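You operate a simulated robot arm through the tools that you are given. There is no shell and no other tool.

You are at the controls of a simulated robot arm. One attempt, no reset.

TASK
Put the 27 mm grey block from the top of the blue table on top of the purple panel and the 20 mm grey block on the top of the blue bench. Fetch the green ring and set it on top of the blue panel. Take the small grey box and put it on the top of the small blue table. Put the red block from the top of the goods table on the middle shelf of the high rack. Put the panel block labelled "26" from the top of the small blue table on the top of the bead table and the panel block marked "29" in the seat of the green shaker. Switch the small black switch on. Close the right cabinet door. Press the yellow button two times. Put one of the clean filters from the middle shelf of the high rack on the top of the small wooden table. Take the purple block and put it on the top of the goods table. Do these in any order. Set down upright: small grey box, red block, clean filter.

It is judged by the outcome, as a careful person would: the job done as asked, and still so three seconds after it is handed in. It fails if anything else is knocked over, pushed out of place, dropped, spilled or broken.

THE ROBOT
A 6-joint arm with a two-finger gripper on a trunk, on a base that drives. Base frame: it is fixed to the floor where the robot stands at the start and does not move with it; the origin is under the middle of the robot, x ahead of it, y to its left, z up; the surface under the hand at the start is at about z = 500. Lengths are in mm, angles in degrees, forces in N, time in s.
With the tool pointing down near the work surface it reaches from about 140 to 680 mm from the robot's upright axis, wherever it stands. Its first joint turns from -166.0 to 166.0 degrees. Places, roughly: blue panel [-3500, 6250, 750]; clean filter (7x7x9 cm) [-5800, 10200, 1000]; green ring (6x6x2 cm) [-5700, 5700, 800]; grey block [500, 250, 500]; middle shelf of the high rack [-6200, 10300, 1000]; panel block [-8000, 7500, 500]; purple block (8x5x4 cm) [-6600, 10200, 1000]; purple panel (30x22x6 cm) [700, 100, 500]; red block (8x5x6 cm) [-6000, 8000, 800]; right cabinet door [-7900, -700, 400]; seat of the green shaker (21x19 cm) [-7880, 4120, 880]; small black switch [-7100, 10200, 1100]; small grey box (7x6x6 cm) [-5900, 7400, 800]; top of the bead table [-5900, 5400, 800]; top of the blue bench [800, -1900, 800]; top of the goods table [-5900, 7700, 800]; top of the small blue table [-8000, 7600, 600]; top of the small wooden table [-8000, 10300, 800]; yellow button [-3200, 7100, 800]. Payload 1.57 kg.
Tool frame: the origin (TCP) lies between the finger pads and is the grasp point; the fingertips stand 21 mm ahead of it; z points along the fingers, y is the line along which they close. The gripper opens to 70 mm. The gripper's body begins 50 mm behind the TCP.
Orientation is that of the tool frame in the base frame, as a unit quaternion [w, x, y, z]. With the fingers straight down and closing along the base's y, the tool's x points along the base's -x, its y along +y and its z along -z.

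THE INTERFACE
- The arm moves only by the tool play_rows. Its argument "deltas" is a list of rows, each an object of numbers (a shift or turn left out is 0, a gripper value left out holds the last): "grip": the closure, from 0 (fully open) to 1 (shut); "dx", "dy", "dz": the shift along the base's x, y, z in mm; "wx", "wy", "wz": the turn, a rotation vector about the base's x, y, z in degrees. In form: [{"grip": .., "dx": .., "dy": .., "dz": .., "wx": .., "wy": .., "wz": ..}, ...]. A call has 1 to 20 rows; each row is the pose to reach, as a shift and turn from the pose commanded when the call began. Rows are played at 5 a second. More than 50 mm and 8.6 degrees between two rows, or a gripper value outside its range, and nothing of the call is played. Where a pose cannot be reached the arm comes as near as it can. A force on the tool above 40 N (or 10 N above the force at the start of the call, whichever is more), or a blocked arm, ends the call early, and 0.2 s more pass. The fingers move at their own pace and stop on an object; they squeeze with about 28 N. The grip force told is the motor's: it shows also when the fingers shut on nothing. Time passes only in rows, and 0.2 s behind the last, so rows that repeat a pose let the fingers close. The reply holds the time, the measured pose of the TCP, the force on the tool along the base axes, the opening and the grip force, in the units named above and with some noise, with the torque about the TCP (base axes, N m) and any sound that the robot's microphone picked up, and new pictures: "pictures" is both (left out), scene, wrist or none.
- Cameras (640 x 400 px; columns grow to the right, rows downward): "scene" is now at [16.1, 160, 1472.3]; the picture's right is [0.09, -1.00, 0.00], its down [-0.85, -0.07, -0.52] and it looks along [0.52, 0.04, -0.86] (base axes); focal length 296 px, centre (320, 200). "wrist" rides on the gripper at [79, 4, -81] in the tool frame; the picture's right is [-0.05, 1.00, 0.00], its down [-0.67, -0.04, -0.75] and it looks along [-0.74, -0.04, 0.67] (tool axes); focal length 256 px, centre (320, 200). There is no depth. A picture from a camera that has moved, and an enlarged one, comes with that camera's place and axes in the base frame and with its lens. The place of the scene camera against the robot may be out by one fixed shift of up to 12 mm in any direction.
- base_move(legs): drives the robot by 1 to 6 legs, each [ahead, left, turn to the left] in mm, mm and degrees, along the robot's own axes; the way and the turn of a leg run together, so that a leg with both is an arc; at most 1500 mm and 180 degrees a leg. The arm and the cameras ride along, it lands a little off, and it stops where it bumps. It gives what a move gives, and a new picture of the scene camera.
- aim_head(pan, tilt): turns the head with the scene camera to pan (to the left, within 155 degrees either way) and tilt (down, from -29 to 69), counted from straight ahead of the robot. It gives what a move gives, and a new picture of the scene camera.
- close_up(camera, box): a new picture of the part [left, top, right, bottom] of that camera's present view, enlarged. No time passes.
- sign_off(): hands the job in; it is judged then, once.

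Places have to be worked out from the pictures, the camera data and where the tool is seen. Open the gripper and draw the arm clear of the work before you hand the job in, unless the task says otherwise.

The tools are called after "Emit:" as name(argument=value, ...) on one line, values as JSON. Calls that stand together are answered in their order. play_rows: Moves the arm, as the interface text tells. Its arguments: {"type":"object","properties":{"deltas":{"type":"array","items":{"type":"object","properties":{"grip":{"type":"number"},"dx":{"type":"number"},"dy":{"type":"number"},"dz":{"type":"number"},"wx":{"type":"number"},"wy":{"type":"number"},"wz":{"type":"number"}}}},"pictures":{"type":"string","enum":["both","scene","wrist","none"]}},"required":["deltas"]} The other tools are called the same way: base_move (legs) drives the base; aim_head (pan, tilt) turns the head that bears the scene camera; close_up (camera, box) takes an enlarged picture of a part of a camera's view; sign_off () hands the job in.

At the start:

```text
time: 0.0
tool_pos: [401.9, 9.9, 741.7]
ee_rot: [-0.001, 0.0, 1.0, 0.0]
force: [-0.2, -0.7, 0.2]
moment: [0.05, 0.0, 0.0]
opening: 70.3
finger_force: 0.1
robot x, y, heading: [1.8, 1.9, -0.4]
head pan, tilt: [5.0, 58.7]
```

scene: 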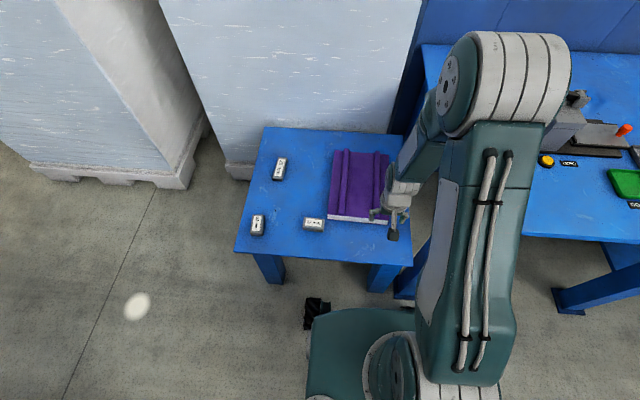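
wrist: 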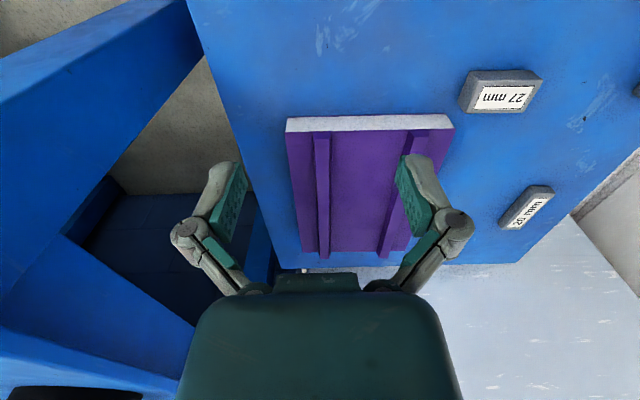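

The scene shows the blue table with three grey blocks and the purple panel. I'll take enlarged views to read the labels.

Emit:
close_up(camera="scene", box=[220, 110, 430, 270])

Emit:
close_up(camera="wrist", box=[260, 40, 640, 280])

```text
2.50 times, centred on (325, 190) of scene
camera zoom: at [16.1, 160.0, 1472.3], right [0.09, -1.0, 0.0], down [-0.85, -0.07, -0.52], along [0.52, 0.04, -0.86], focal length 739 px, centre (308, 225)
```

zoom: 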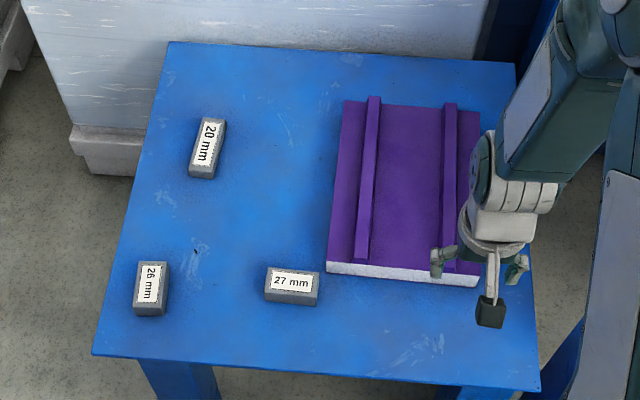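

```text
1.67 times, centred on (450, 160) of wrist
camera zoom: at [322.1, 14.1, 823.6], right [0.05, 1.0, 0.0], down [0.67, -0.04, 0.74], along [0.74, -0.04, -0.67], focal length 427 px, centre (103, 267)
```

zoom: 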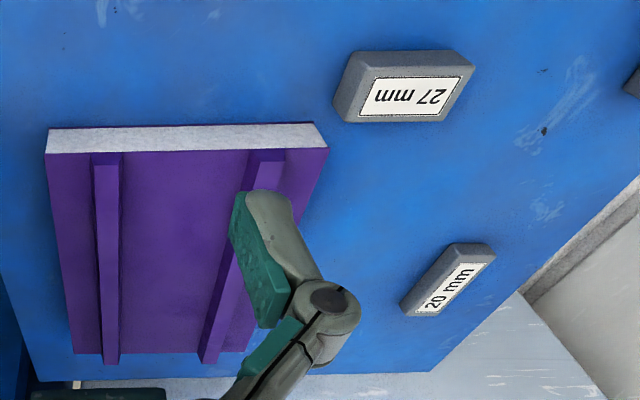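

The 27 mm block is at about (485, 228), its long axis along y. The panel spans x 513–818 and y −45..170. I'll move above the 27 mm block while turning the tool 90° so the fingers close along x.

Emit:
play_rows(deltas=[{"grip": 0, "dx": 6.5, "dy": 18, "dz": -5, "wz": 7.5}, {"dx": 13, "dy": 36, "dz": -10, "wz": 15}, {"dx": 19.5, "dy": 54, "dz": -15, "wz": 22.5}, {"dx": 26, "dy": 72, "dz": -20, "wz": 30}, {"dx": 32.5, "dy": 90, "dz": -25, "wz": 37.5}, {"dx": 39, "dy": 108, "dz": -30, "wz": 45}, {"dx": 45.5, "dy": 126, "dz": -35, "wz": 52.5}, {"dx": 52, "dy": 144, "dz": -40, "wz": 60}, {"dx": 58.5, "dy": 162, "dz": -45, "wz": 67.5}, {"dx": 65, "dy": 180, "dz": -50, "wz": 75}, {"dx": 71.5, "dy": 198, "dz": -55, "wz": 82.5}, {"dx": 80, "dy": 218, "dz": -60, "wz": 90}, {"dx": 80, "dy": 218, "dz": -60, "wz": 90}])

```text
time: 2.8
tool_pos: [482.5, 227.9, 684.6]
ee_rot: [0.001, 0.707, -0.707, -0.001]
force: [0.7, 0.3, 0.2]
moment: [-0.02, 0.01, 0.0]
opening: 69.8
finger_force: 0.1
robot x, y, heading: [0.6, -1.7, 0.2]
head pan, tilt: [5.0, 58.7]
camera scene: at [16.5, 161.6, 1472.1], right [0.09, -1.0, 0.0], down [-0.85, -0.08, -0.52], along [0.52, 0.04, -0.86], focal length 296 px, centre (320, 200)
camera wrist: at [477.8, 148.5, 764.7], right [-1.0, 0.05, 0.0], down [0.04, 0.67, 0.74], along [0.04, 0.74, -0.67], focal length 256 px, centre (320, 200)
```

scene: 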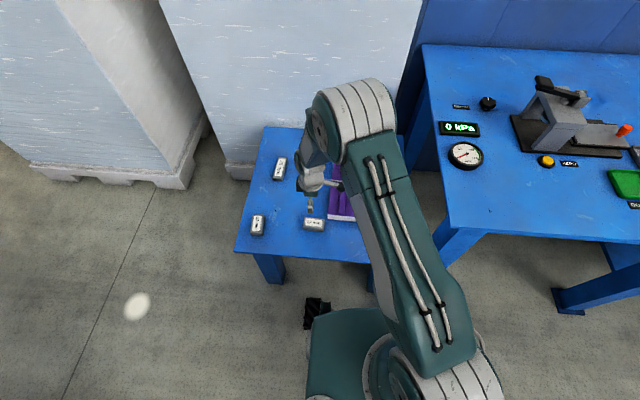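
wrist: 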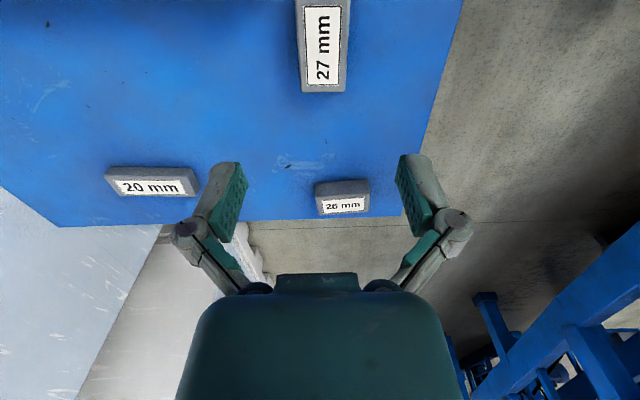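

The wrist view shows the far end of the 27 mm block ahead of the camera. I'll back off in −y to see it all before going down.

Emit:
play_rows(deltas=[{"dy": -40}, {"dy": -80}, {"dy": -80}], pictures="wrist")

Emit:
close_up(camera="wrist", box=[220, 0, 460, 150])

```text
time: 3.6
tool_pos: [483.7, 147.9, 681.9]
ee_rot: [-0.001, -0.706, 0.708, -0.001]
force: [-0.2, -0.7, -0.6]
moment: [0.0, -0.01, 0.0]
opening: 70.0
finger_force: 0.0
robot x, y, heading: [1.9, 0.2, 0.2]
head pan, tilt: [5.0, 58.7]
camera wrist: at [479.2, 68.4, 763.5], right [-1.0, 0.05, 0.0], down [0.04, 0.67, 0.74], along [0.04, 0.74, -0.67], focal length 256 px, centre (320, 200)
```

wrist: 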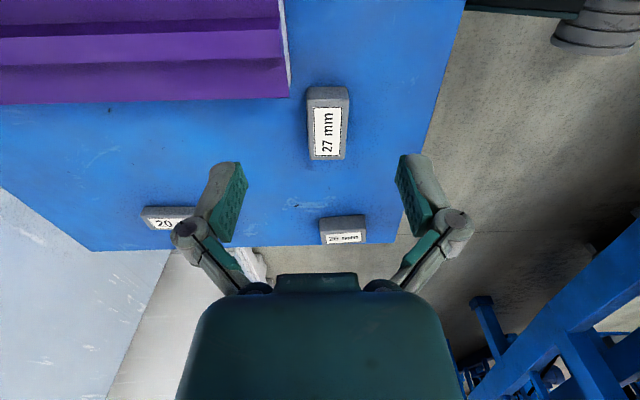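

```text
2.67 times, centred on (340, 75) of wrist
camera zoom: at [479.2, 68.4, 763.5], right [-1.0, 0.05, 0.0], down [0.04, 0.67, 0.74], along [0.04, 0.74, -0.67], focal length 683 px, centre (267, 533)
```

zoom: 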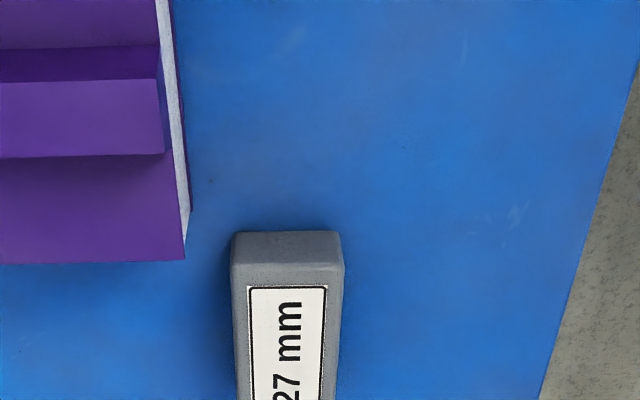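

Measured: the block is 27 mm tall, about 40 wide and 74 long, centred at (480, 223) on a table at z≈500. I'll move over it, go down to TCP z≈527 and close.

Emit:
play_rows(deltas=[{"dx": -2, "dy": 38}, {"dx": -4, "dy": 75}, {"dx": -4, "dy": 75, "dz": -45}, {"dx": -4, "dy": 75, "dz": -90}, {"dx": -4, "dy": 75, "dz": -120}, {"dx": -4, "dy": 75, "dz": -140}, {"dx": -4, "dy": 75, "dz": -154}, {"dx": -4, "dy": 75, "dz": -154}])

```text
time: 5.4
tool_pos: [478.5, 221.8, 527.8]
ee_rot: [0.0, 0.708, -0.706, -0.001]
force: [0.4, -1.0, 0.4]
moment: [-0.02, 0.01, 0.01]
opening: 70.0
finger_force: 0.1
robot x, y, heading: [0.9, -2.9, 0.2]
head pan, tilt: [5.0, 58.7]
camera scene: at [16.6, 161.4, 1472.2], right [0.09, -1.0, 0.0], down [-0.85, -0.07, -0.52], along [0.52, 0.04, -0.86], focal length 296 px, centre (320, 200)
camera wrist: at [472.8, 142.9, 609.1], right [-1.0, 0.05, 0.0], down [0.04, 0.67, 0.74], along [0.04, 0.74, -0.67], focal length 256 px, centre (320, 200)
```

scene: 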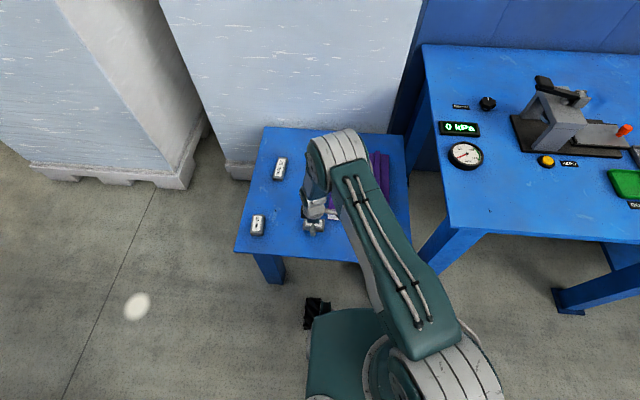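
wrist: 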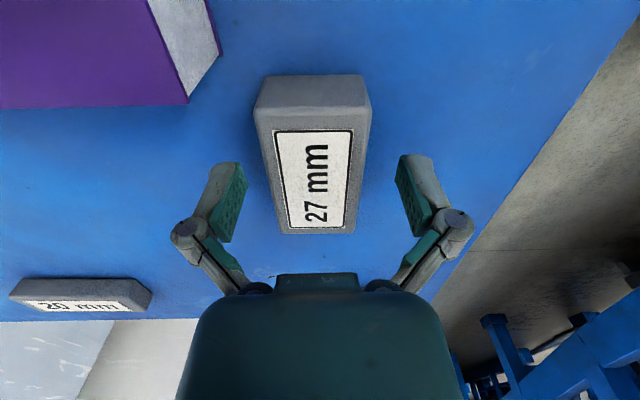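

The fingers straddle the block evenly, so I close and lift.

Emit:
play_rows(deltas=[{"grip": 1}, {"grip": 1}, {"grip": 1}, {"grip": 1, "dz": 20}, {"grip": 1, "dz": 60}, {"grip": 1, "dz": 100}, {"grip": 1, "dz": 130}])

```text
time: 7.0
tool_pos: [479.8, 224.2, 658.8]
ee_rot: [0.001, 0.707, -0.707, 0.0]
force: [0.5, 0.3, -0.9]
moment: [0.02, -0.04, 0.03]
opening: 41.4
finger_force: 28.1
robot x, y, heading: [1.4, -0.4, 0.1]
head pan, tilt: [5.0, 58.7]
camera scene: at [16.5, 161.2, 1472.2], right [0.09, -1.0, 0.0], down [-0.85, -0.07, -0.52], along [0.52, 0.04, -0.86], focal length 296 px, centre (320, 200)
camera wrist: at [473.9, 143.9, 740.0], right [-1.0, 0.05, 0.0], down [0.04, 0.67, 0.74], along [0.04, 0.74, -0.67], focal length 256 px, centre (320, 200)
```

scene: 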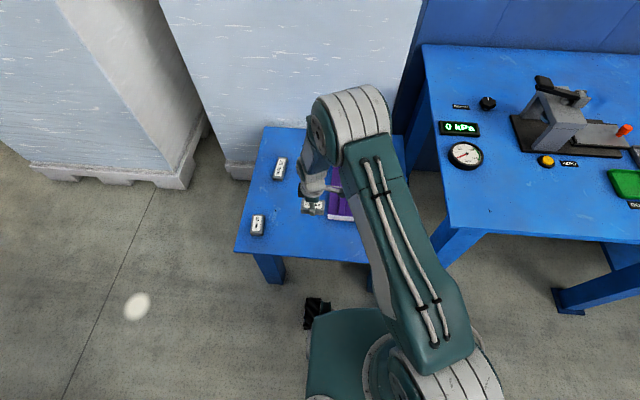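
wrist: 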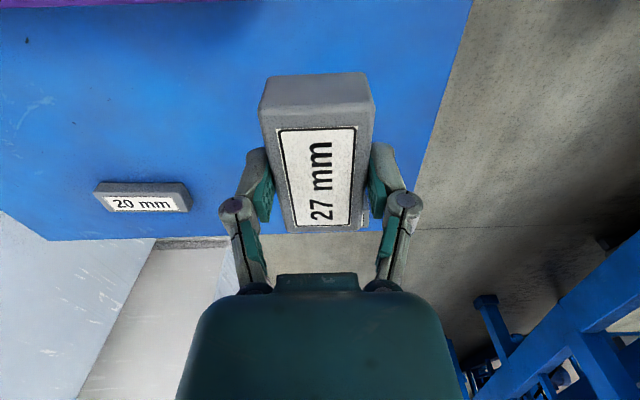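

Held firmly (opening 41 mm). Now I'll carry it over the panel, turning back so its long axis runs along the ribs.

Emit:
play_rows(deltas=[{"dx": 4, "dy": -13, "dz": 5, "wz": -7.5}, {"dx": 8, "dy": -26, "dz": 10, "wz": -15}, {"dx": 12, "dy": -39, "dz": 15, "wz": -22.5}, {"dx": 16, "dy": -52, "dz": 20, "wz": -30}, {"dx": 20, "dy": -65, "dz": 25, "wz": -37.5}, {"dx": 24, "dy": -78, "dz": 30, "wz": -45}, {"dx": 28, "dy": -91, "dz": 30, "wz": -52.5}, {"dx": 32, "dy": -104, "dz": 30, "wz": -60}, {"dx": 36, "dy": -117, "dz": 30, "wz": -67.5}, {"dx": 40, "dy": -130, "dz": 30, "wz": -75}, {"dx": 45, "dy": -145, "dz": 30, "wz": -82.5}, {"dx": 50, "dy": -160, "dz": 30, "wz": -90}, {"dx": 50, "dy": -160, "dz": 30, "wz": -90}])

Emit:
close_up(camera="scene", box=[220, 110, 430, 270])

```text
time: 9.8
tool_pos: [529.3, 62.7, 688.6]
ee_rot: [-0.001, 0.001, 1.0, 0.0]
force: [0.2, -0.3, -0.8]
moment: [-0.01, 0.0, 0.0]
opening: 41.4
finger_force: 27.7
robot x, y, heading: [0.7, -0.6, -0.0]
head pan, tilt: [5.0, 58.7]
camera scene: at [16.7, 160.1, 1472.3], right [0.09, -1.0, 0.0], down [-0.85, -0.07, -0.52], along [0.52, 0.04, -0.86], focal length 296 px, centre (320, 200)
camera wrist: at [448.1, 67.2, 769.9], right [0.05, 1.0, 0.0], down [0.67, -0.04, 0.74], along [0.74, -0.04, -0.67], focal length 256 px, centre (320, 200)
```

scene: 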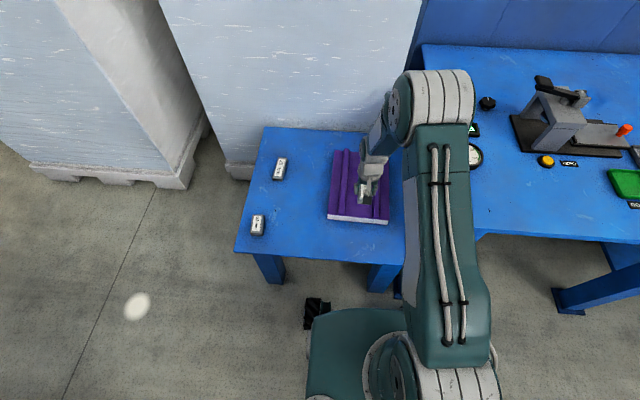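
wrist: 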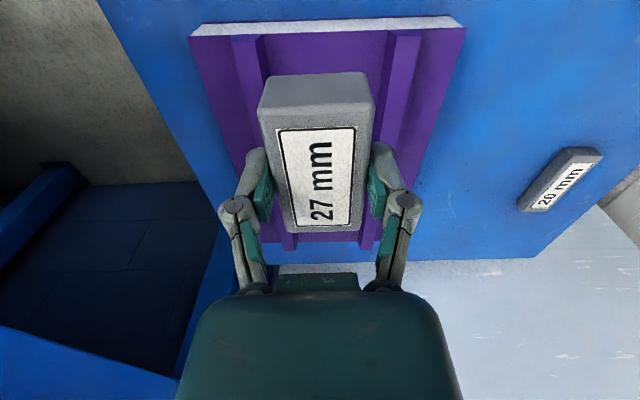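

```text
2.50 times, centred on (325, 190) of scene
camera zoom: at [16.7, 160.1, 1472.3], right [0.09, -1.0, 0.0], down [-0.85, -0.07, -0.52], along [0.52, 0.04, -0.86], focal length 739 px, centre (308, 225)
```

zoom: 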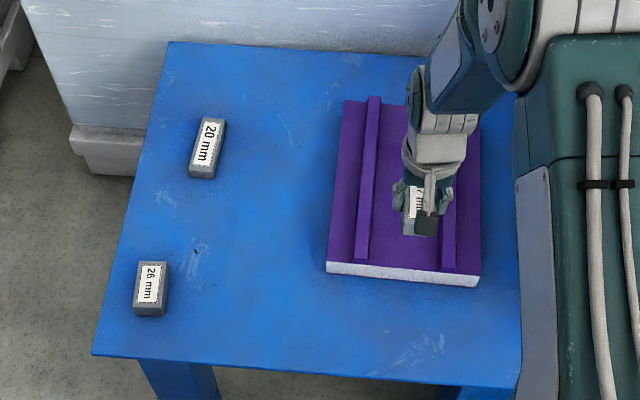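

Panel centreline works out at y≈69 with a 100 mm gap between the ribs and plate top at z≈535. I'll shift to (585, 68) and go down most of the way.

Emit:
play_rows(deltas=[{"dx": 28, "dy": 3}, {"dx": 56, "dy": 5}, {"dx": 56, "dy": 5, "dz": -45}, {"dx": 56, "dy": 5, "dz": -85}, {"dx": 56, "dy": 5, "dz": -108}, {"dx": 56, "dy": 5, "dz": -108}])

Emit:
close_up(camera="scene", box=[220, 110, 430, 270])

```text
time: 11.2
tool_pos: [583.3, 66.4, 583.7]
ee_rot: [0.001, -0.001, 1.0, 0.001]
force: [0.8, 0.7, -1.0]
moment: [-0.04, -0.01, 0.02]
opening: 41.5
finger_force: 27.7
robot x, y, heading: [0.3, -1.4, -0.1]
head pan, tilt: [5.0, 58.7]
camera scene: at [17.0, 160.4, 1472.3], right [0.09, -1.0, 0.0], down [-0.85, -0.07, -0.52], along [0.52, 0.04, -0.86], focal length 296 px, centre (320, 200)
camera wrist: at [503.8, 70.9, 664.2], right [0.05, 1.0, 0.0], down [0.67, -0.03, 0.74], along [0.74, -0.04, -0.67], focal length 256 px, centre (320, 200)
```

scene: 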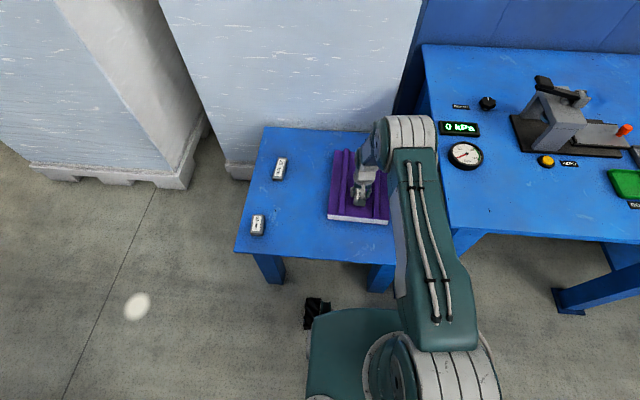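
wrist: 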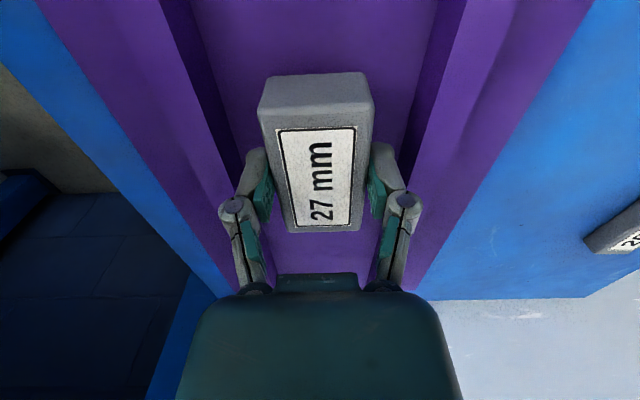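

```text
2.50 times, centred on (325, 190) of scene
camera zoom: at [17.0, 160.4, 1472.3], right [0.09, -1.0, 0.0], down [-0.85, -0.07, -0.52], along [0.52, 0.04, -0.86], focal length 739 px, centre (308, 225)
```

zoom: 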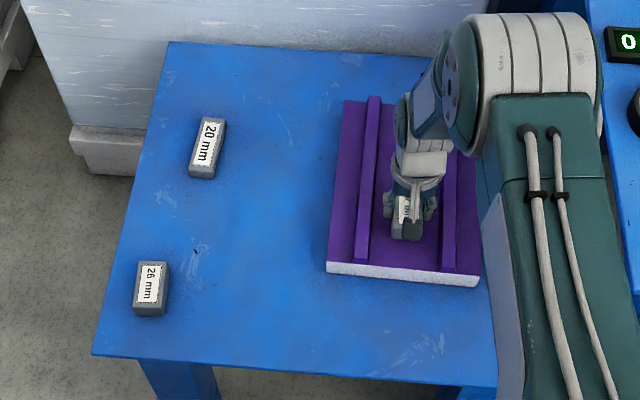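

The block hangs midway between the ribs. I step down gently until contact shows.

Emit:
play_rows(deltas=[{"dz": -5}, {"dz": -10}, {"dz": -14}, {"dz": -17}, {"dz": -19}, {"dz": -21}, {"dz": -21}], pictures="wrist")

```text
time: 12.8
tool_pos: [584.9, 67.3, 561.7]
ee_rot: [0.002, 0.0, 1.0, 0.0]
force: [3.6, -5.6, 17.2]
moment: [-0.13, -0.11, -0.01]
opening: 41.4
finger_force: 27.5
robot x, y, heading: [-2.2, 0.6, 0.2]
head pan, tilt: [5.0, 58.7]
camera wrist: at [504.8, 71.4, 641.3], right [0.05, 1.0, 0.0], down [0.67, -0.04, 0.75], along [0.74, -0.04, -0.67], focal length 256 px, centre (320, 200)
```

wrist: 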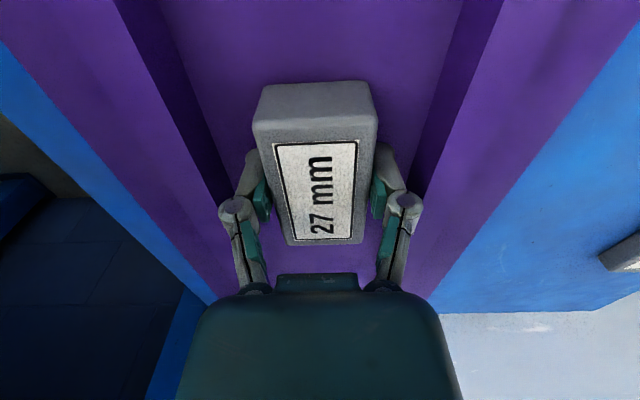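

Contact at z≈562 as predicted (17 N up). I release and rise straight up.

Emit:
play_rows(deltas=[{"dz": 2}, {"grip": 0, "dz": 2}, {"grip": 0, "dz": 2}, {"grip": 0, "dz": 15}, {"grip": 0, "dz": 50}, {"grip": 0, "dz": 95}, {"grip": 0, "dz": 125}, {"grip": 0, "dz": 125}])

Emit:
close_up(camera="scene", box=[220, 110, 430, 270])

```text
time: 14.6
tool_pos: [581.8, 68.1, 685.6]
ee_rot: [-0.001, 0.0, 1.0, -0.001]
force: [0.4, -0.3, -0.3]
moment: [0.01, -0.02, -0.01]
opening: 70.1
finger_force: 0.0
robot x, y, heading: [-0.3, -3.0, 0.0]
head pan, tilt: [5.0, 58.7]
camera scene: at [16.8, 160.2, 1472.3], right [0.09, -1.0, 0.0], down [-0.85, -0.07, -0.52], along [0.52, 0.04, -0.86], focal length 296 px, centre (320, 200)
camera wrist: at [501.8, 71.9, 766.1], right [0.05, 1.0, 0.0], down [0.67, -0.03, 0.74], along [0.74, -0.04, -0.67], focal length 256 px, centre (320, 200)
```

scene: 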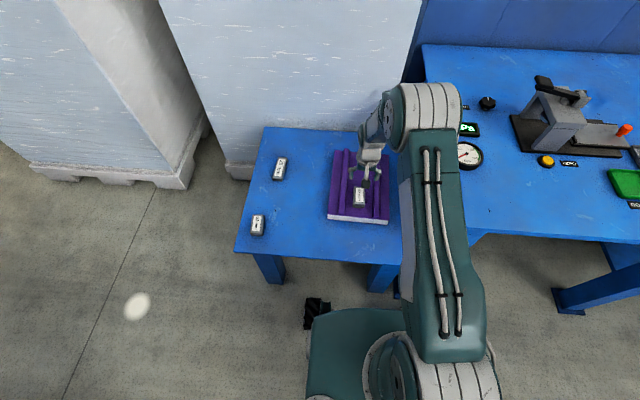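
wrist: 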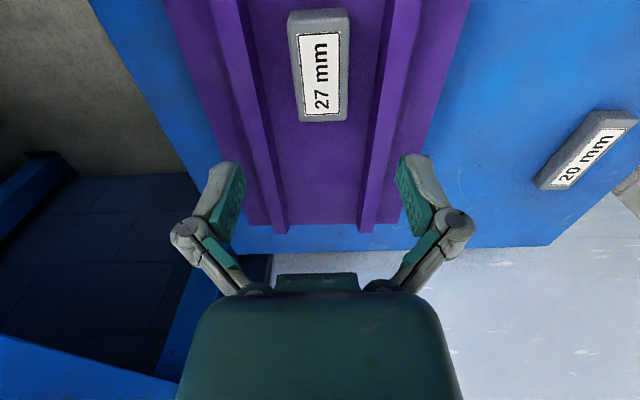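

```text
2.50 times, centred on (325, 190) of scene
camera zoom: at [16.8, 160.2, 1472.3], right [0.09, -1.0, 0.0], down [-0.85, -0.07, -0.52], along [0.52, 0.04, -0.86], focal length 739 px, centre (308, 225)
```

zoom: 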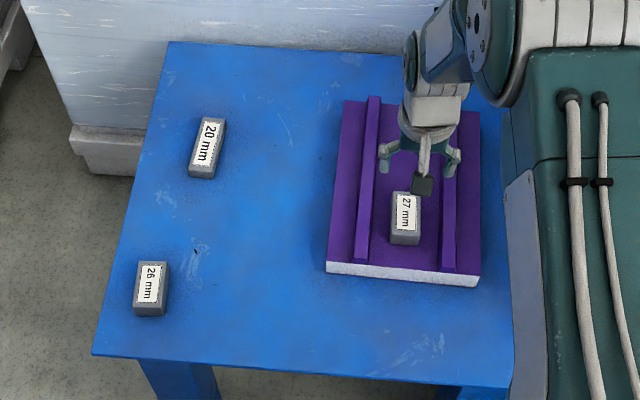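

The 27 mm block sits well between the ribs. The 20 mm block at about (710, 378) is beyond reach, so I'll shift the base left and slightly ahead.

Emit:
base_move(legs=[[0, 330, 0], [60, 0, 0]])

```text
time: 17.3
tool_pos: [642.7, 390.0, 684.6]
ee_rot: [0.0, 0.003, 1.0, 0.0]
force: [-0.5, -0.5, -0.5]
moment: [0.04, 0.02, -0.04]
opening: 69.9
finger_force: 0.1
robot x, y, heading: [61.1, 326.8, -0.2]
head pan, tilt: [5.0, 58.7]
camera scene: at [77.9, 483.8, 1472.5], right [0.08, -1.0, 0.0], down [-0.85, -0.07, -0.52], along [0.52, 0.04, -0.86], focal length 296 px, centre (320, 200)
```

scene: 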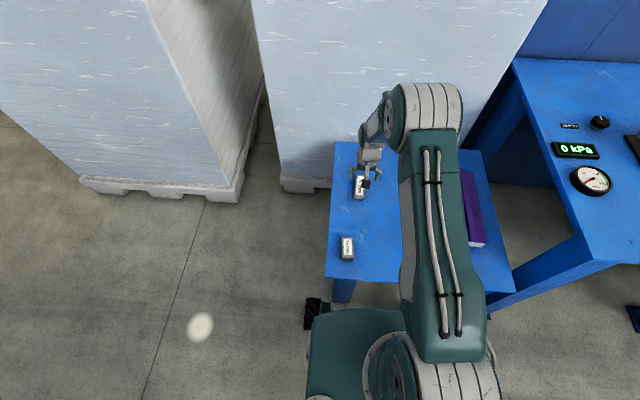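

Emit:
close_up(camera="wrist", box=[0, 0, 640, 400])

Emit:
close_up(camera="scene", box=[300, 130, 460, 230])

```text
1.00 times, centred on (320, 200) of wrist (not enlarged: the box is as wide or as high as the picture)
camera zoom: at [562.8, 394.2, 766.0], right [0.06, 1.0, 0.0], down [0.67, -0.04, 0.74], along [0.74, -0.04, -0.67], focal length 256 px, centre (320, 200)
```

zoom: 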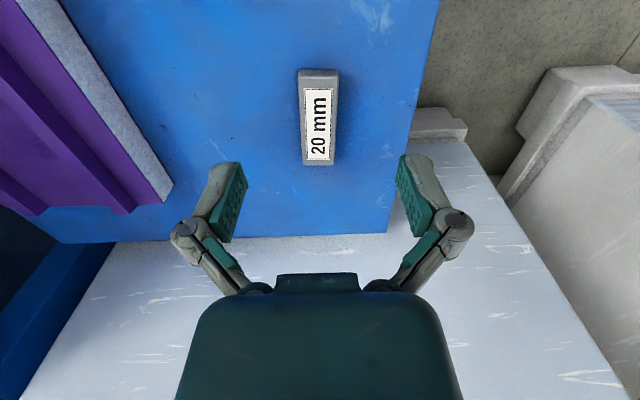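

```text
4.00 times, centred on (380, 180) of scene
camera zoom: at [77.9, 483.8, 1472.5], right [0.08, -1.0, 0.0], down [-0.85, -0.07, -0.52], along [0.52, 0.04, -0.86], focal length 1182 px, centre (80, 280)
```

zoom: 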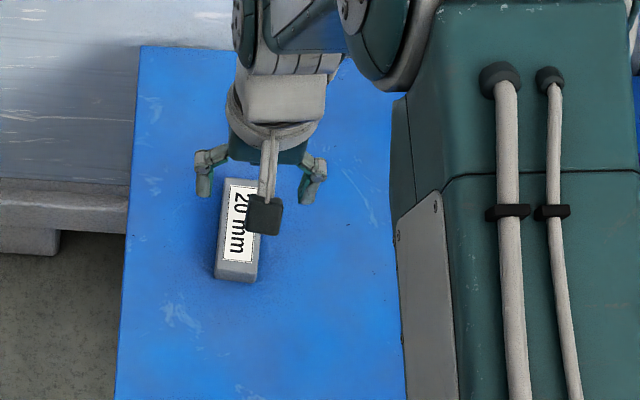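

The 20 mm block lies nearly along x, centred at about (715, 385.5) and turned about −3°. I'll go down on it at x≈711.

Emit:
play_rows(deltas=[{"dx": 34, "dy": -3, "wz": -3}, {"dx": 68, "dy": -5, "wz": -3}, {"dx": 68, "dy": -5, "dz": -45, "wz": -3}, {"dx": 68, "dy": -5, "dz": -90, "wz": -3}, {"dx": 68, "dy": -5, "dz": -125, "wz": -3}, {"dx": 68, "dy": -5, "dz": -145, "wz": -3}, {"dx": 68, "dy": -5, "dz": -160, "wz": -3}, {"dx": 68, "dy": -5, "dz": -160, "wz": -3}])

```text
time: 19.1
tool_pos: [710.6, 384.7, 526.0]
ee_rot: [0.0, 0.028, 1.0, -0.001]
force: [-0.1, 0.2, -0.1]
moment: [0.0, -0.03, 0.02]
opening: 70.0
finger_force: 0.0
robot x, y, heading: [61.2, 326.2, 0.1]
head pan, tilt: [5.0, 58.7]
camera scene: at [78.2, 485.7, 1472.3], right [0.08, -1.0, 0.0], down [-0.85, -0.07, -0.52], along [0.52, 0.04, -0.86], focal length 296 px, centre (320, 200)
camera wrist: at [630.2, 393.3, 607.0], right [0.11, 0.99, 0.0], down [0.66, -0.07, 0.75], along [0.74, -0.08, -0.67], focal length 256 px, centre (320, 200)
```

scene: 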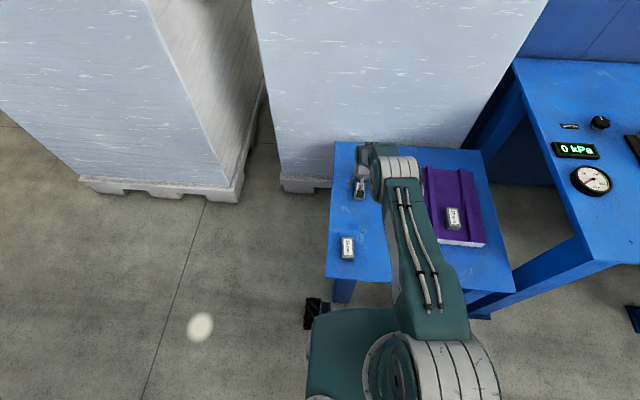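
wrist: 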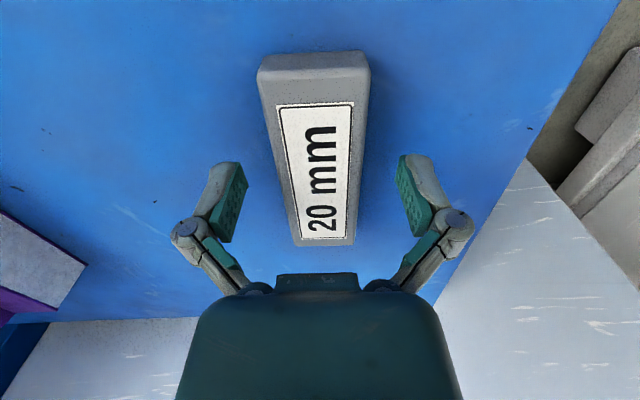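

The block is well centred between the fingers, so I close, lift, and pull the arm back a bit.

Emit:
play_rows(deltas=[{"grip": 1}, {"grip": 1}, {"grip": 1}, {"grip": 1, "dz": 20}, {"grip": 1, "dz": 60}, {"grip": 1, "dz": 105}, {"grip": 1, "dz": 150}, {"dx": -45, "dz": 195}, {"dx": -90, "dz": 220}, {"dx": -130, "dz": 240}, {"dx": -170, "dz": 260}, {"dx": -210, "dz": 280}, {"dx": -250, "dz": 300}])

Emit:
aim_head(pan=-70, tilt=25)

```text
refused: row 8 steps farther than a row can; nothing moved
```

```text
time: 20.6
tool_pos: [708.7, 385.1, 527.3]
ee_rot: [0.0, 0.028, 1.0, 0.0]
force: [0.9, 0.2, -0.2]
moment: [0.0, 0.0, 0.0]
opening: 70.0
finger_force: 0.1
robot x, y, heading: [59.9, 324.1, -0.1]
head pan, tilt: [-70.0, 25.0]
camera scene: at [41.7, 393.4, 1521.0], right [-0.94, -0.34, 0.0], down [-0.15, 0.4, -0.91], along [0.31, -0.85, -0.42], focal length 296 px, centre (320, 200)
```

scene: 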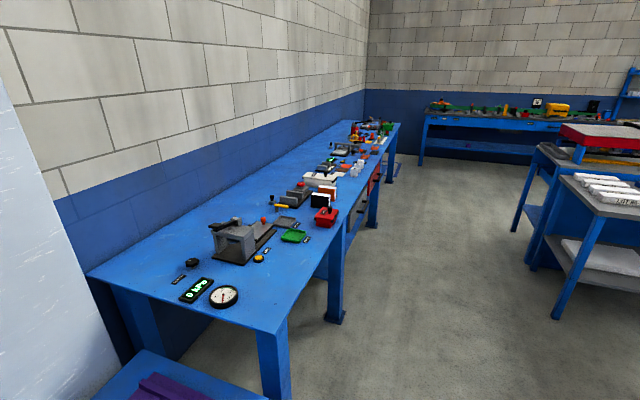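

The head move shows the long blue bench on the right. I'll repeat the close and lift with smaller steps.

Emit:
play_rows(deltas=[{"grip": 1}, {"grip": 1}, {"grip": 1}, {"grip": 1, "dz": 20}, {"grip": 1, "dz": 60}, {"grip": 1, "dz": 105}, {"grip": 1, "dz": 150}, {"dx": -35, "dz": 180}, {"dx": -70, "dz": 205}, {"dx": -105, "dz": 230}, {"dx": -140, "dz": 260}, {"dx": -175, "dz": 290}, {"dx": -210, "dz": 320}, {"dx": -245, "dz": 350}, {"dx": -280, "dz": 380}])

```text
time: 23.8
tool_pos: [429.0, 385.7, 905.0]
ee_rot: [-0.001, 0.028, 1.0, 0.001]
force: [-0.2, 0.8, -1.0]
moment: [-0.02, 0.03, -0.02]
opening: 39.3
finger_force: 27.9
robot x, y, heading: [60.8, 321.2, -0.0]
head pan, tilt: [-70.0, 25.0]
camera scene: at [40.0, 393.1, 1521.0], right [-0.94, -0.34, 0.0], down [-0.14, 0.4, -0.91], along [0.31, -0.85, -0.42], focal length 296 px, centre (320, 200)
camera wrist: at [349.3, 393.4, 985.5], right [0.11, 0.99, 0.0], down [0.66, -0.07, 0.74], along [0.74, -0.08, -0.67], focal length 256 px, centre (320, 200)
```

scene: 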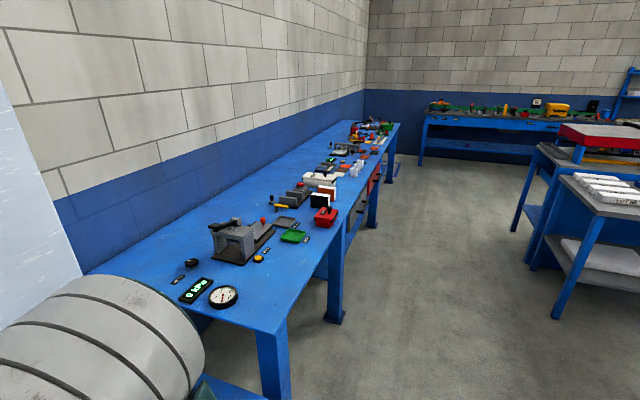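
wrist: 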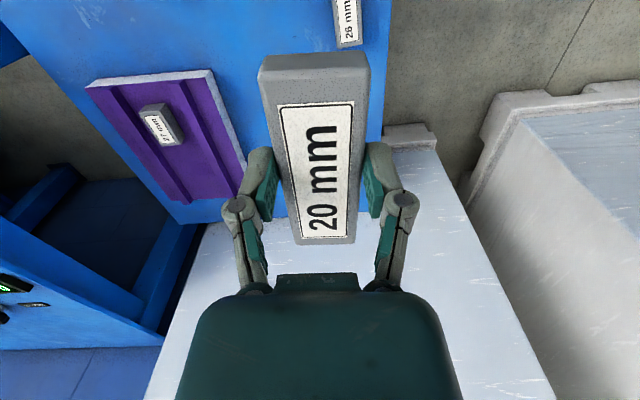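

The 20 mm block is held. The bench's near corner is around (355, −156), with a clear strip along its front edge (x 370–550). I'll back up a little and slide right to stand before it.

Emit:
base_move(legs=[[-80, 0, 0], [0, -680, 0]])

Emit:
aim_head(pan=0, tilt=55)

```text
time: 28.1
tool_pos: [348.8, -280.7, 904.9]
ee_rot: [0.0, 0.028, 1.0, -0.001]
force: [-0.3, 0.0, -0.8]
moment: [-0.01, 0.0, -0.02]
opening: 39.2
finger_force: 27.9
robot x, y, heading: [-18.1, -344.4, -0.4]
head pan, tilt: [-70.0, 25.0]
camera scene: at [-41.1, -271.1, 1520.9], right [-0.94, -0.34, 0.0], down [-0.14, 0.4, -0.91], along [0.31, -0.85, -0.42], focal length 296 px, centre (320, 200)
```

scene: 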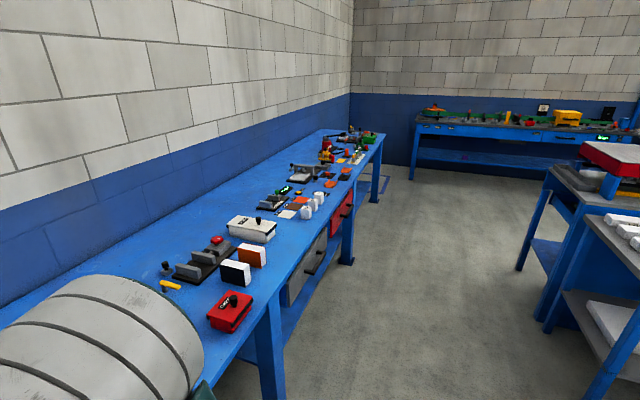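

```text
time: 29.6
tool_pos: [348.2, -283.0, 904.7]
ee_rot: [0.0, 0.028, 1.0, 0.0]
force: [0.1, 1.0, -0.4]
moment: [0.03, 0.02, 0.0]
opening: 39.3
finger_force: 28.1
robot x, y, heading: [-19.2, -343.4, -0.3]
head pan, tilt: [0.0, 55.0]
camera scene: at [-0.2, -187.1, 1476.8], right [-0.01, -1.0, 0.0], down [-0.82, 0.0, -0.57], along [0.57, 0.0, -0.82], focal length 296 px, centre (320, 200)
```

scene: 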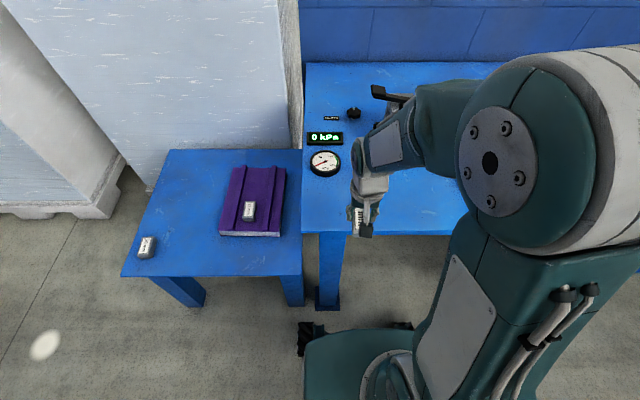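

I stand before the bench (front edge x≈367, left edge y≈−140). I'll move the block over (470, −295) at height and check with the wrist camera.

Emit:
play_rows(deltas=[{"dx": 40, "dy": -5, "wz": 3}, {"dx": 80, "dy": -10, "wz": 3}, {"dx": 122, "dy": -14, "wz": 3}, {"dx": 122, "dy": -14, "wz": 3}])

```text
time: 30.6
tool_pos: [469.4, -299.7, 905.0]
ee_rot: [0.0, 0.002, 1.0, 0.0]
force: [-0.3, 0.0, -0.4]
moment: [-0.01, -0.01, -0.05]
opening: 39.2
finger_force: 28.0
robot x, y, heading: [-25.7, -339.6, -0.5]
head pan, tilt: [0.0, 55.0]
camera scene: at [0.5, -187.3, 1476.8], right [0.0, -1.0, 0.0], down [-0.82, 0.0, -0.57], along [0.57, 0.0, -0.82], focal length 296 px, centre (320, 200)
camera wrist: at [389.7, -295.2, 985.8], right [0.06, 1.0, 0.0], down [0.67, -0.04, 0.74], along [0.74, -0.04, -0.67], focal length 256 px, centre (320, 200)
```

scene: 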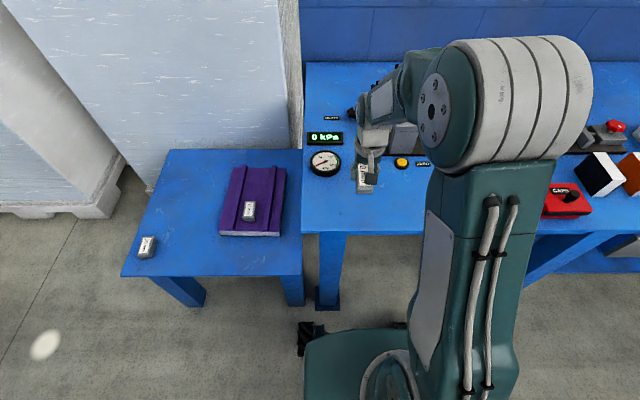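
wrist: 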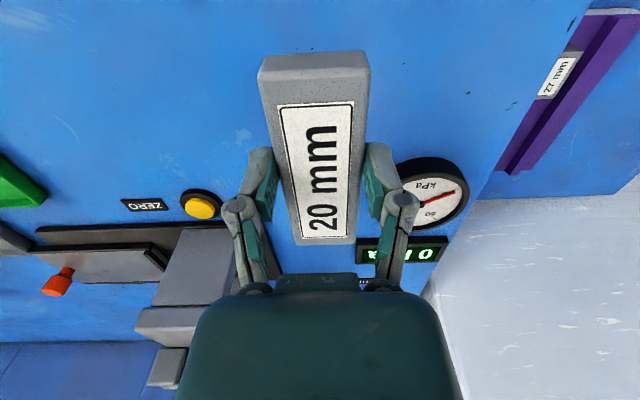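

The spot beneath is clear, with the gauge and button behind it. I lower to about 850, then in small steps until contact.

Emit:
play_rows(deltas=[{"dx": -8, "dz": -25}, {"dx": -8, "dz": -45}, {"dx": -8, "dz": -55}, {"dx": -8, "dz": -60}, {"dx": -8, "dz": -64}, {"dx": -8, "dz": -67}, {"dx": -8, "dz": -70}, {"dx": -8, "dz": -72}, {"dx": -8, "dz": -74}, {"dx": -8, "dz": -76}, {"dx": -8, "dz": -78}, {"dx": -8, "dz": -80}, {"dx": -8, "dz": -82}, {"dx": -8, "dz": -84}])

```text
time: 33.6
tool_pos: [463.0, -295.8, 822.1]
ee_rot: [0.002, 0.002, 1.0, -0.001]
force: [3.1, 2.1, 17.0]
moment: [0.03, -0.09, 0.0]
opening: 39.6
finger_force: 27.4
robot x, y, heading: [-18.9, -340.8, -0.1]
head pan, tilt: [0.0, 55.0]
camera scene: at [-0.5, -187.1, 1476.9], right [0.0, -1.0, 0.0], down [-0.82, 0.0, -0.57], along [0.57, 0.0, -0.82], focal length 296 px, centre (320, 200)
camera wrist: at [382.0, -291.9, 902.3], right [0.06, 1.0, 0.0], down [0.66, -0.04, 0.75], along [0.75, -0.04, -0.66], focal length 256 px, centre (320, 200)
```

scene: 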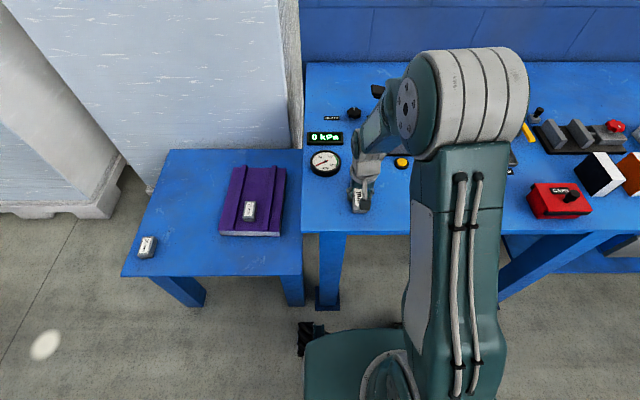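
wrist: 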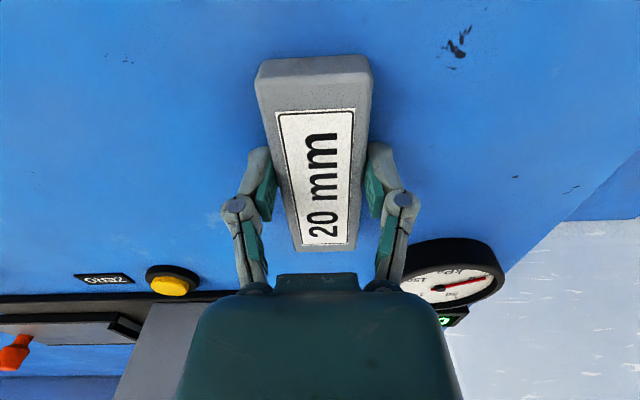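

Contact at z≈822. I release, rise straight up and then retract.

Emit:
play_rows(deltas=[{"dz": 1}, {"grip": 0, "dz": 1}, {"grip": 0, "dz": 1}, {"grip": 0, "dz": 15}, {"grip": 0, "dz": 50}, {"grip": 0, "dz": 95}, {"grip": 0, "dz": 140}, {"dx": -35, "dz": 165}, {"dx": -75, "dz": 185}, {"dx": -115, "dz": 205}, {"dx": -115, "dz": 205}])

```text
time: 36.0
tool_pos: [346.8, -295.4, 1027.1]
ee_rot: [0.0, 0.003, 1.0, 0.0]
force: [-0.4, 0.6, -0.3]
moment: [0.0, -0.01, 0.02]
opening: 70.0
finger_force: 0.0
robot x, y, heading: [-23.0, -345.0, 0.1]
head pan, tilt: [0.0, 55.0]
camera scene: at [-0.6, -187.3, 1476.9], right [0.0, -1.0, 0.0], down [-0.82, 0.0, -0.57], along [0.57, 0.0, -0.82], focal length 296 px, centre (320, 200)
camera wrist: at [267.6, -290.6, 1108.0], right [0.06, 1.0, 0.0], down [0.67, -0.04, 0.74], along [0.74, -0.04, -0.67], focal length 256 px, centre (320, 200)
```

scene: 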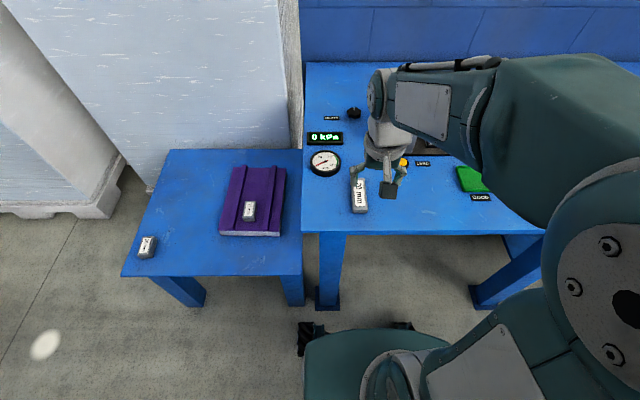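
wrist: 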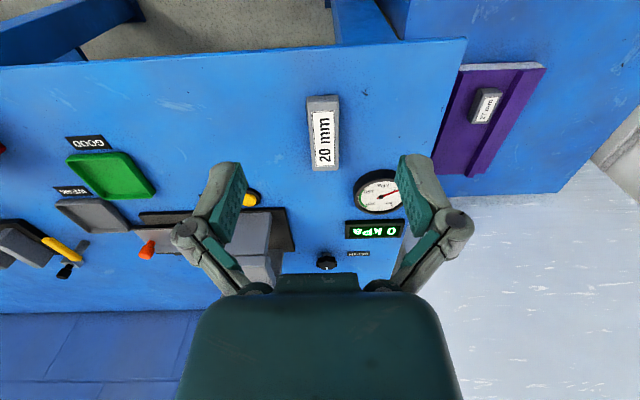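

Both grey blocks are placed. Next I tuck the arm in and look around to plan a route to the far areas.

Emit:
play_rows(deltas=[{"dx": -40}, {"dx": -80}, {"dx": -110}], pictures="none")

Emit:
aim_head(pan=150, tilt=5)

Emit:
aim_head(pan=-150, tilt=5)

Emit:
aim_head(pan=90, tilt=5)

```text
time: 36.8
tool_pos: [235.9, -297.3, 1026.2]
ee_rot: [0.0, 0.003, 1.0, 0.0]
force: [-0.2, 0.4, -0.5]
moment: [0.05, 0.0, -0.02]
opening: 70.1
finger_force: 0.1
robot x, y, heading: [-22.0, -342.7, -0.1]
head pan, tilt: [0.0, 55.0]
```

```text
time: 39.1
tool_pos: [237.5, -297.5, 1025.8]
ee_rot: [0.0, 0.003, 1.0, 0.0]
force: [-0.2, 0.1, -0.2]
moment: [-0.06, 0.01, 0.02]
opening: 70.1
finger_force: 0.1
robot x, y, heading: [-24.2, -338.9, -0.1]
head pan, tilt: [150.0, 5.0]
camera scene: at [-152.5, -140.7, 1553.3], right [0.5, 0.86, 0.0], down [0.08, -0.04, -1.0], along [-0.86, 0.5, -0.09], focal length 296 px, centre (320, 200)
```

scene: 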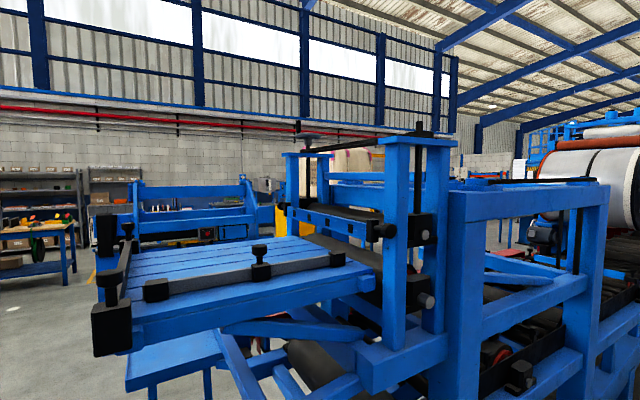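

```text
time: 43.2
tool_pos: [237.5, -297.6, 1026.6]
ee_rot: [0.0, 0.002, 1.0, -0.001]
force: [0.6, 0.4, 0.1]
moment: [0.01, 0.03, -0.02]
opening: 70.3
finger_force: 0.0
robot x, y, heading: [-25.7, -343.1, -0.1]
head pan, tilt: [-150.0, 5.0]
camera scene: at [-152.9, -232.6, 1553.4], right [-0.5, 0.87, 0.0], down [0.08, 0.04, -1.0], along [-0.86, -0.49, -0.09], focal length 296 px, centre (320, 200)
```

scene: 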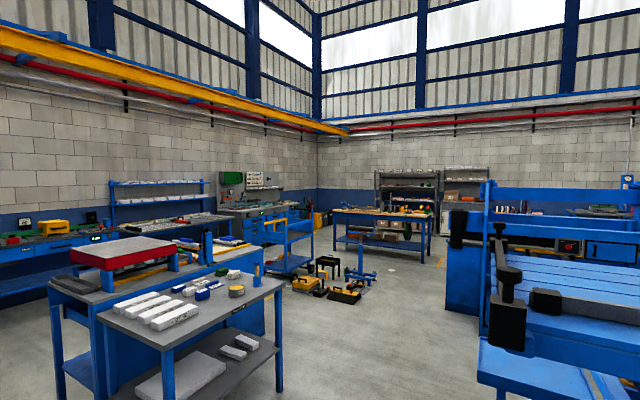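

```text
time: 46.6
tool_pos: [237.7, -297.3, 1025.7]
ee_rot: [0.0, 0.003, 1.0, -0.001]
force: [-0.2, -0.5, -0.1]
moment: [0.0, 0.04, 0.03]
opening: 69.9
finger_force: 0.0
robot x, y, heading: [-18.0, -341.4, -0.1]
head pan, tilt: [90.0, 5.0]
camera scene: at [-72.8, -95.1, 1553.3], right [1.0, 0.0, 0.0], down [0.0, -0.09, -1.0], along [0.0, 1.0, -0.09], focal length 296 px, centre (320, 200)
```

scene: 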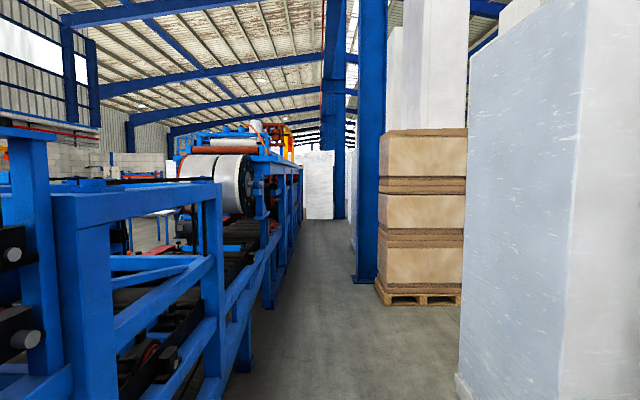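

There's an open lane to the west (−x) between the roller machine (y > −300) and the grey table (y < −1420). I'll back off, slide to y≈−830, turn about, and drive ahead part way.

Emit:
base_move(legs=[[-400, 0, 0], [0, -490, 0], [0, 0, 180]])

Emit:
aim_head(pan=0, tilt=15)

```text
time: 49.0
tool_pos: [-69.2, -304.1, 1026.2]
ee_rot: [0.001, 0.052, 0.999, -0.009]
force: [0.4, 0.8, -1.2]
moment: [-0.03, 0.02, 0.01]
opening: 70.2
finger_force: 0.1
robot x, y, heading: [-327.8, -339.7, -6.0]
head pan, tilt: [90.0, 5.0]
stopped in leg 1: the robot was blocked; the commanded pose is now the measured one
camera scene: at [-357.0, -103.6, 1556.0], right [0.99, -0.1, 0.0], down [-0.01, -0.08, -1.0], along [0.1, 0.99, -0.08], focal length 296 px, centre (320, 200)
```

scene: 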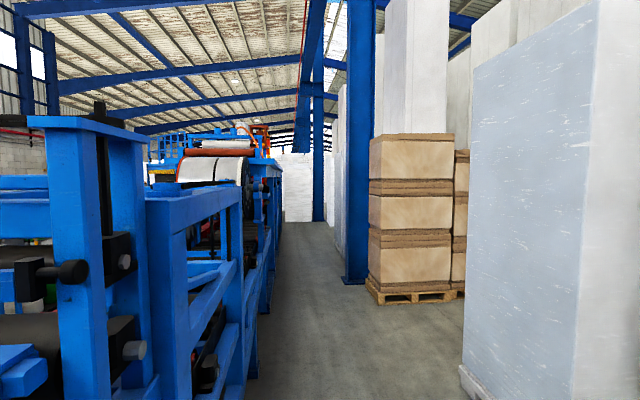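

```text
time: 50.7
tool_pos: [-68.8, -302.2, 1026.1]
ee_rot: [0.001, 0.051, 0.999, -0.009]
force: [0.3, -0.4, -0.4]
moment: [-0.02, 0.0, -0.03]
opening: 70.0
finger_force: 0.0
robot x, y, heading: [-327.3, -344.1, -5.9]
head pan, tilt: [0.0, 15.0]
camera scene: at [-273.9, -201.6, 1539.5], right [-0.1, -0.99, -0.01], down [-0.26, 0.03, -0.97], along [0.96, -0.1, -0.26], focal length 296 px, centre (320, 200)
```

scene: 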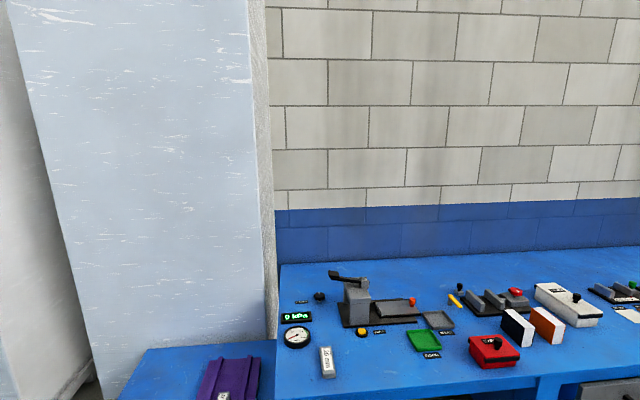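

I bumped the machine with the left rear corner, which is fixed. I'll come off it, slide right first, and straighten before turning.

Emit:
base_move(legs=[[80, -50, 0], [0, -500, 6]])

Emit:
aim_head(pan=150, tilt=30)

```text
time: 54.4
tool_pos: [-25.4, -831.4, 1025.6]
ee_rot: [0.002, -0.002, 1.0, -0.011]
force: [0.2, 0.4, -0.3]
moment: [-0.03, -0.01, 0.02]
opening: 69.8
finger_force: 0.1
robot x, y, heading: [-278.2, -900.5, 0.3]
head pan, tilt: [0.0, 15.0]
camera scene: at [-241.2, -744.4, 1537.0], right [0.0, -1.0, 0.0], down [-0.26, 0.0, -0.97], along [0.97, 0.0, -0.26], focal length 296 px, centre (320, 200)
```

scene: 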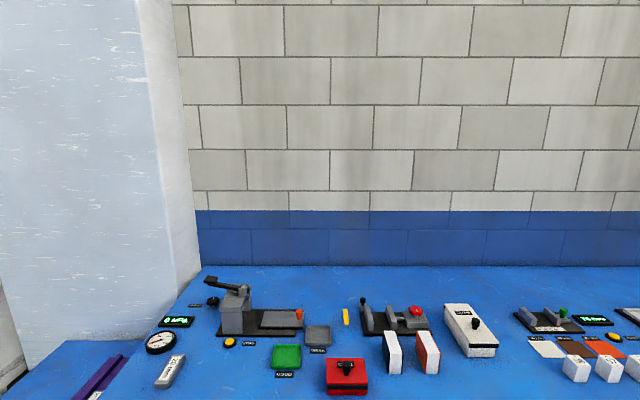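

```text
time: 56.7
tool_pos: [-26.0, -831.6, 1024.9]
ee_rot: [0.002, -0.003, 1.0, -0.01]
force: [0.1, 0.3, 0.8]
moment: [0.03, -0.01, -0.03]
opening: 70.2
finger_force: 0.0
robot x, y, heading: [-282.7, -902.7, 0.3]
head pan, tilt: [150.0, 30.0]
camera scene: at [-413.1, -700.9, 1512.9], right [0.5, 0.87, 0.0], down [0.43, -0.25, -0.87], along [-0.75, 0.43, -0.5], focal length 296 px, centre (320, 200)
```

scene: 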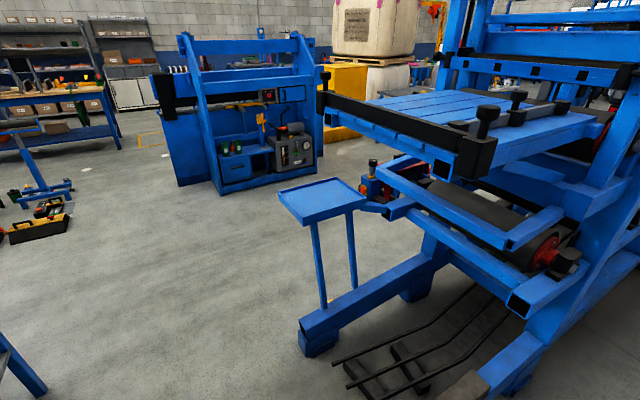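

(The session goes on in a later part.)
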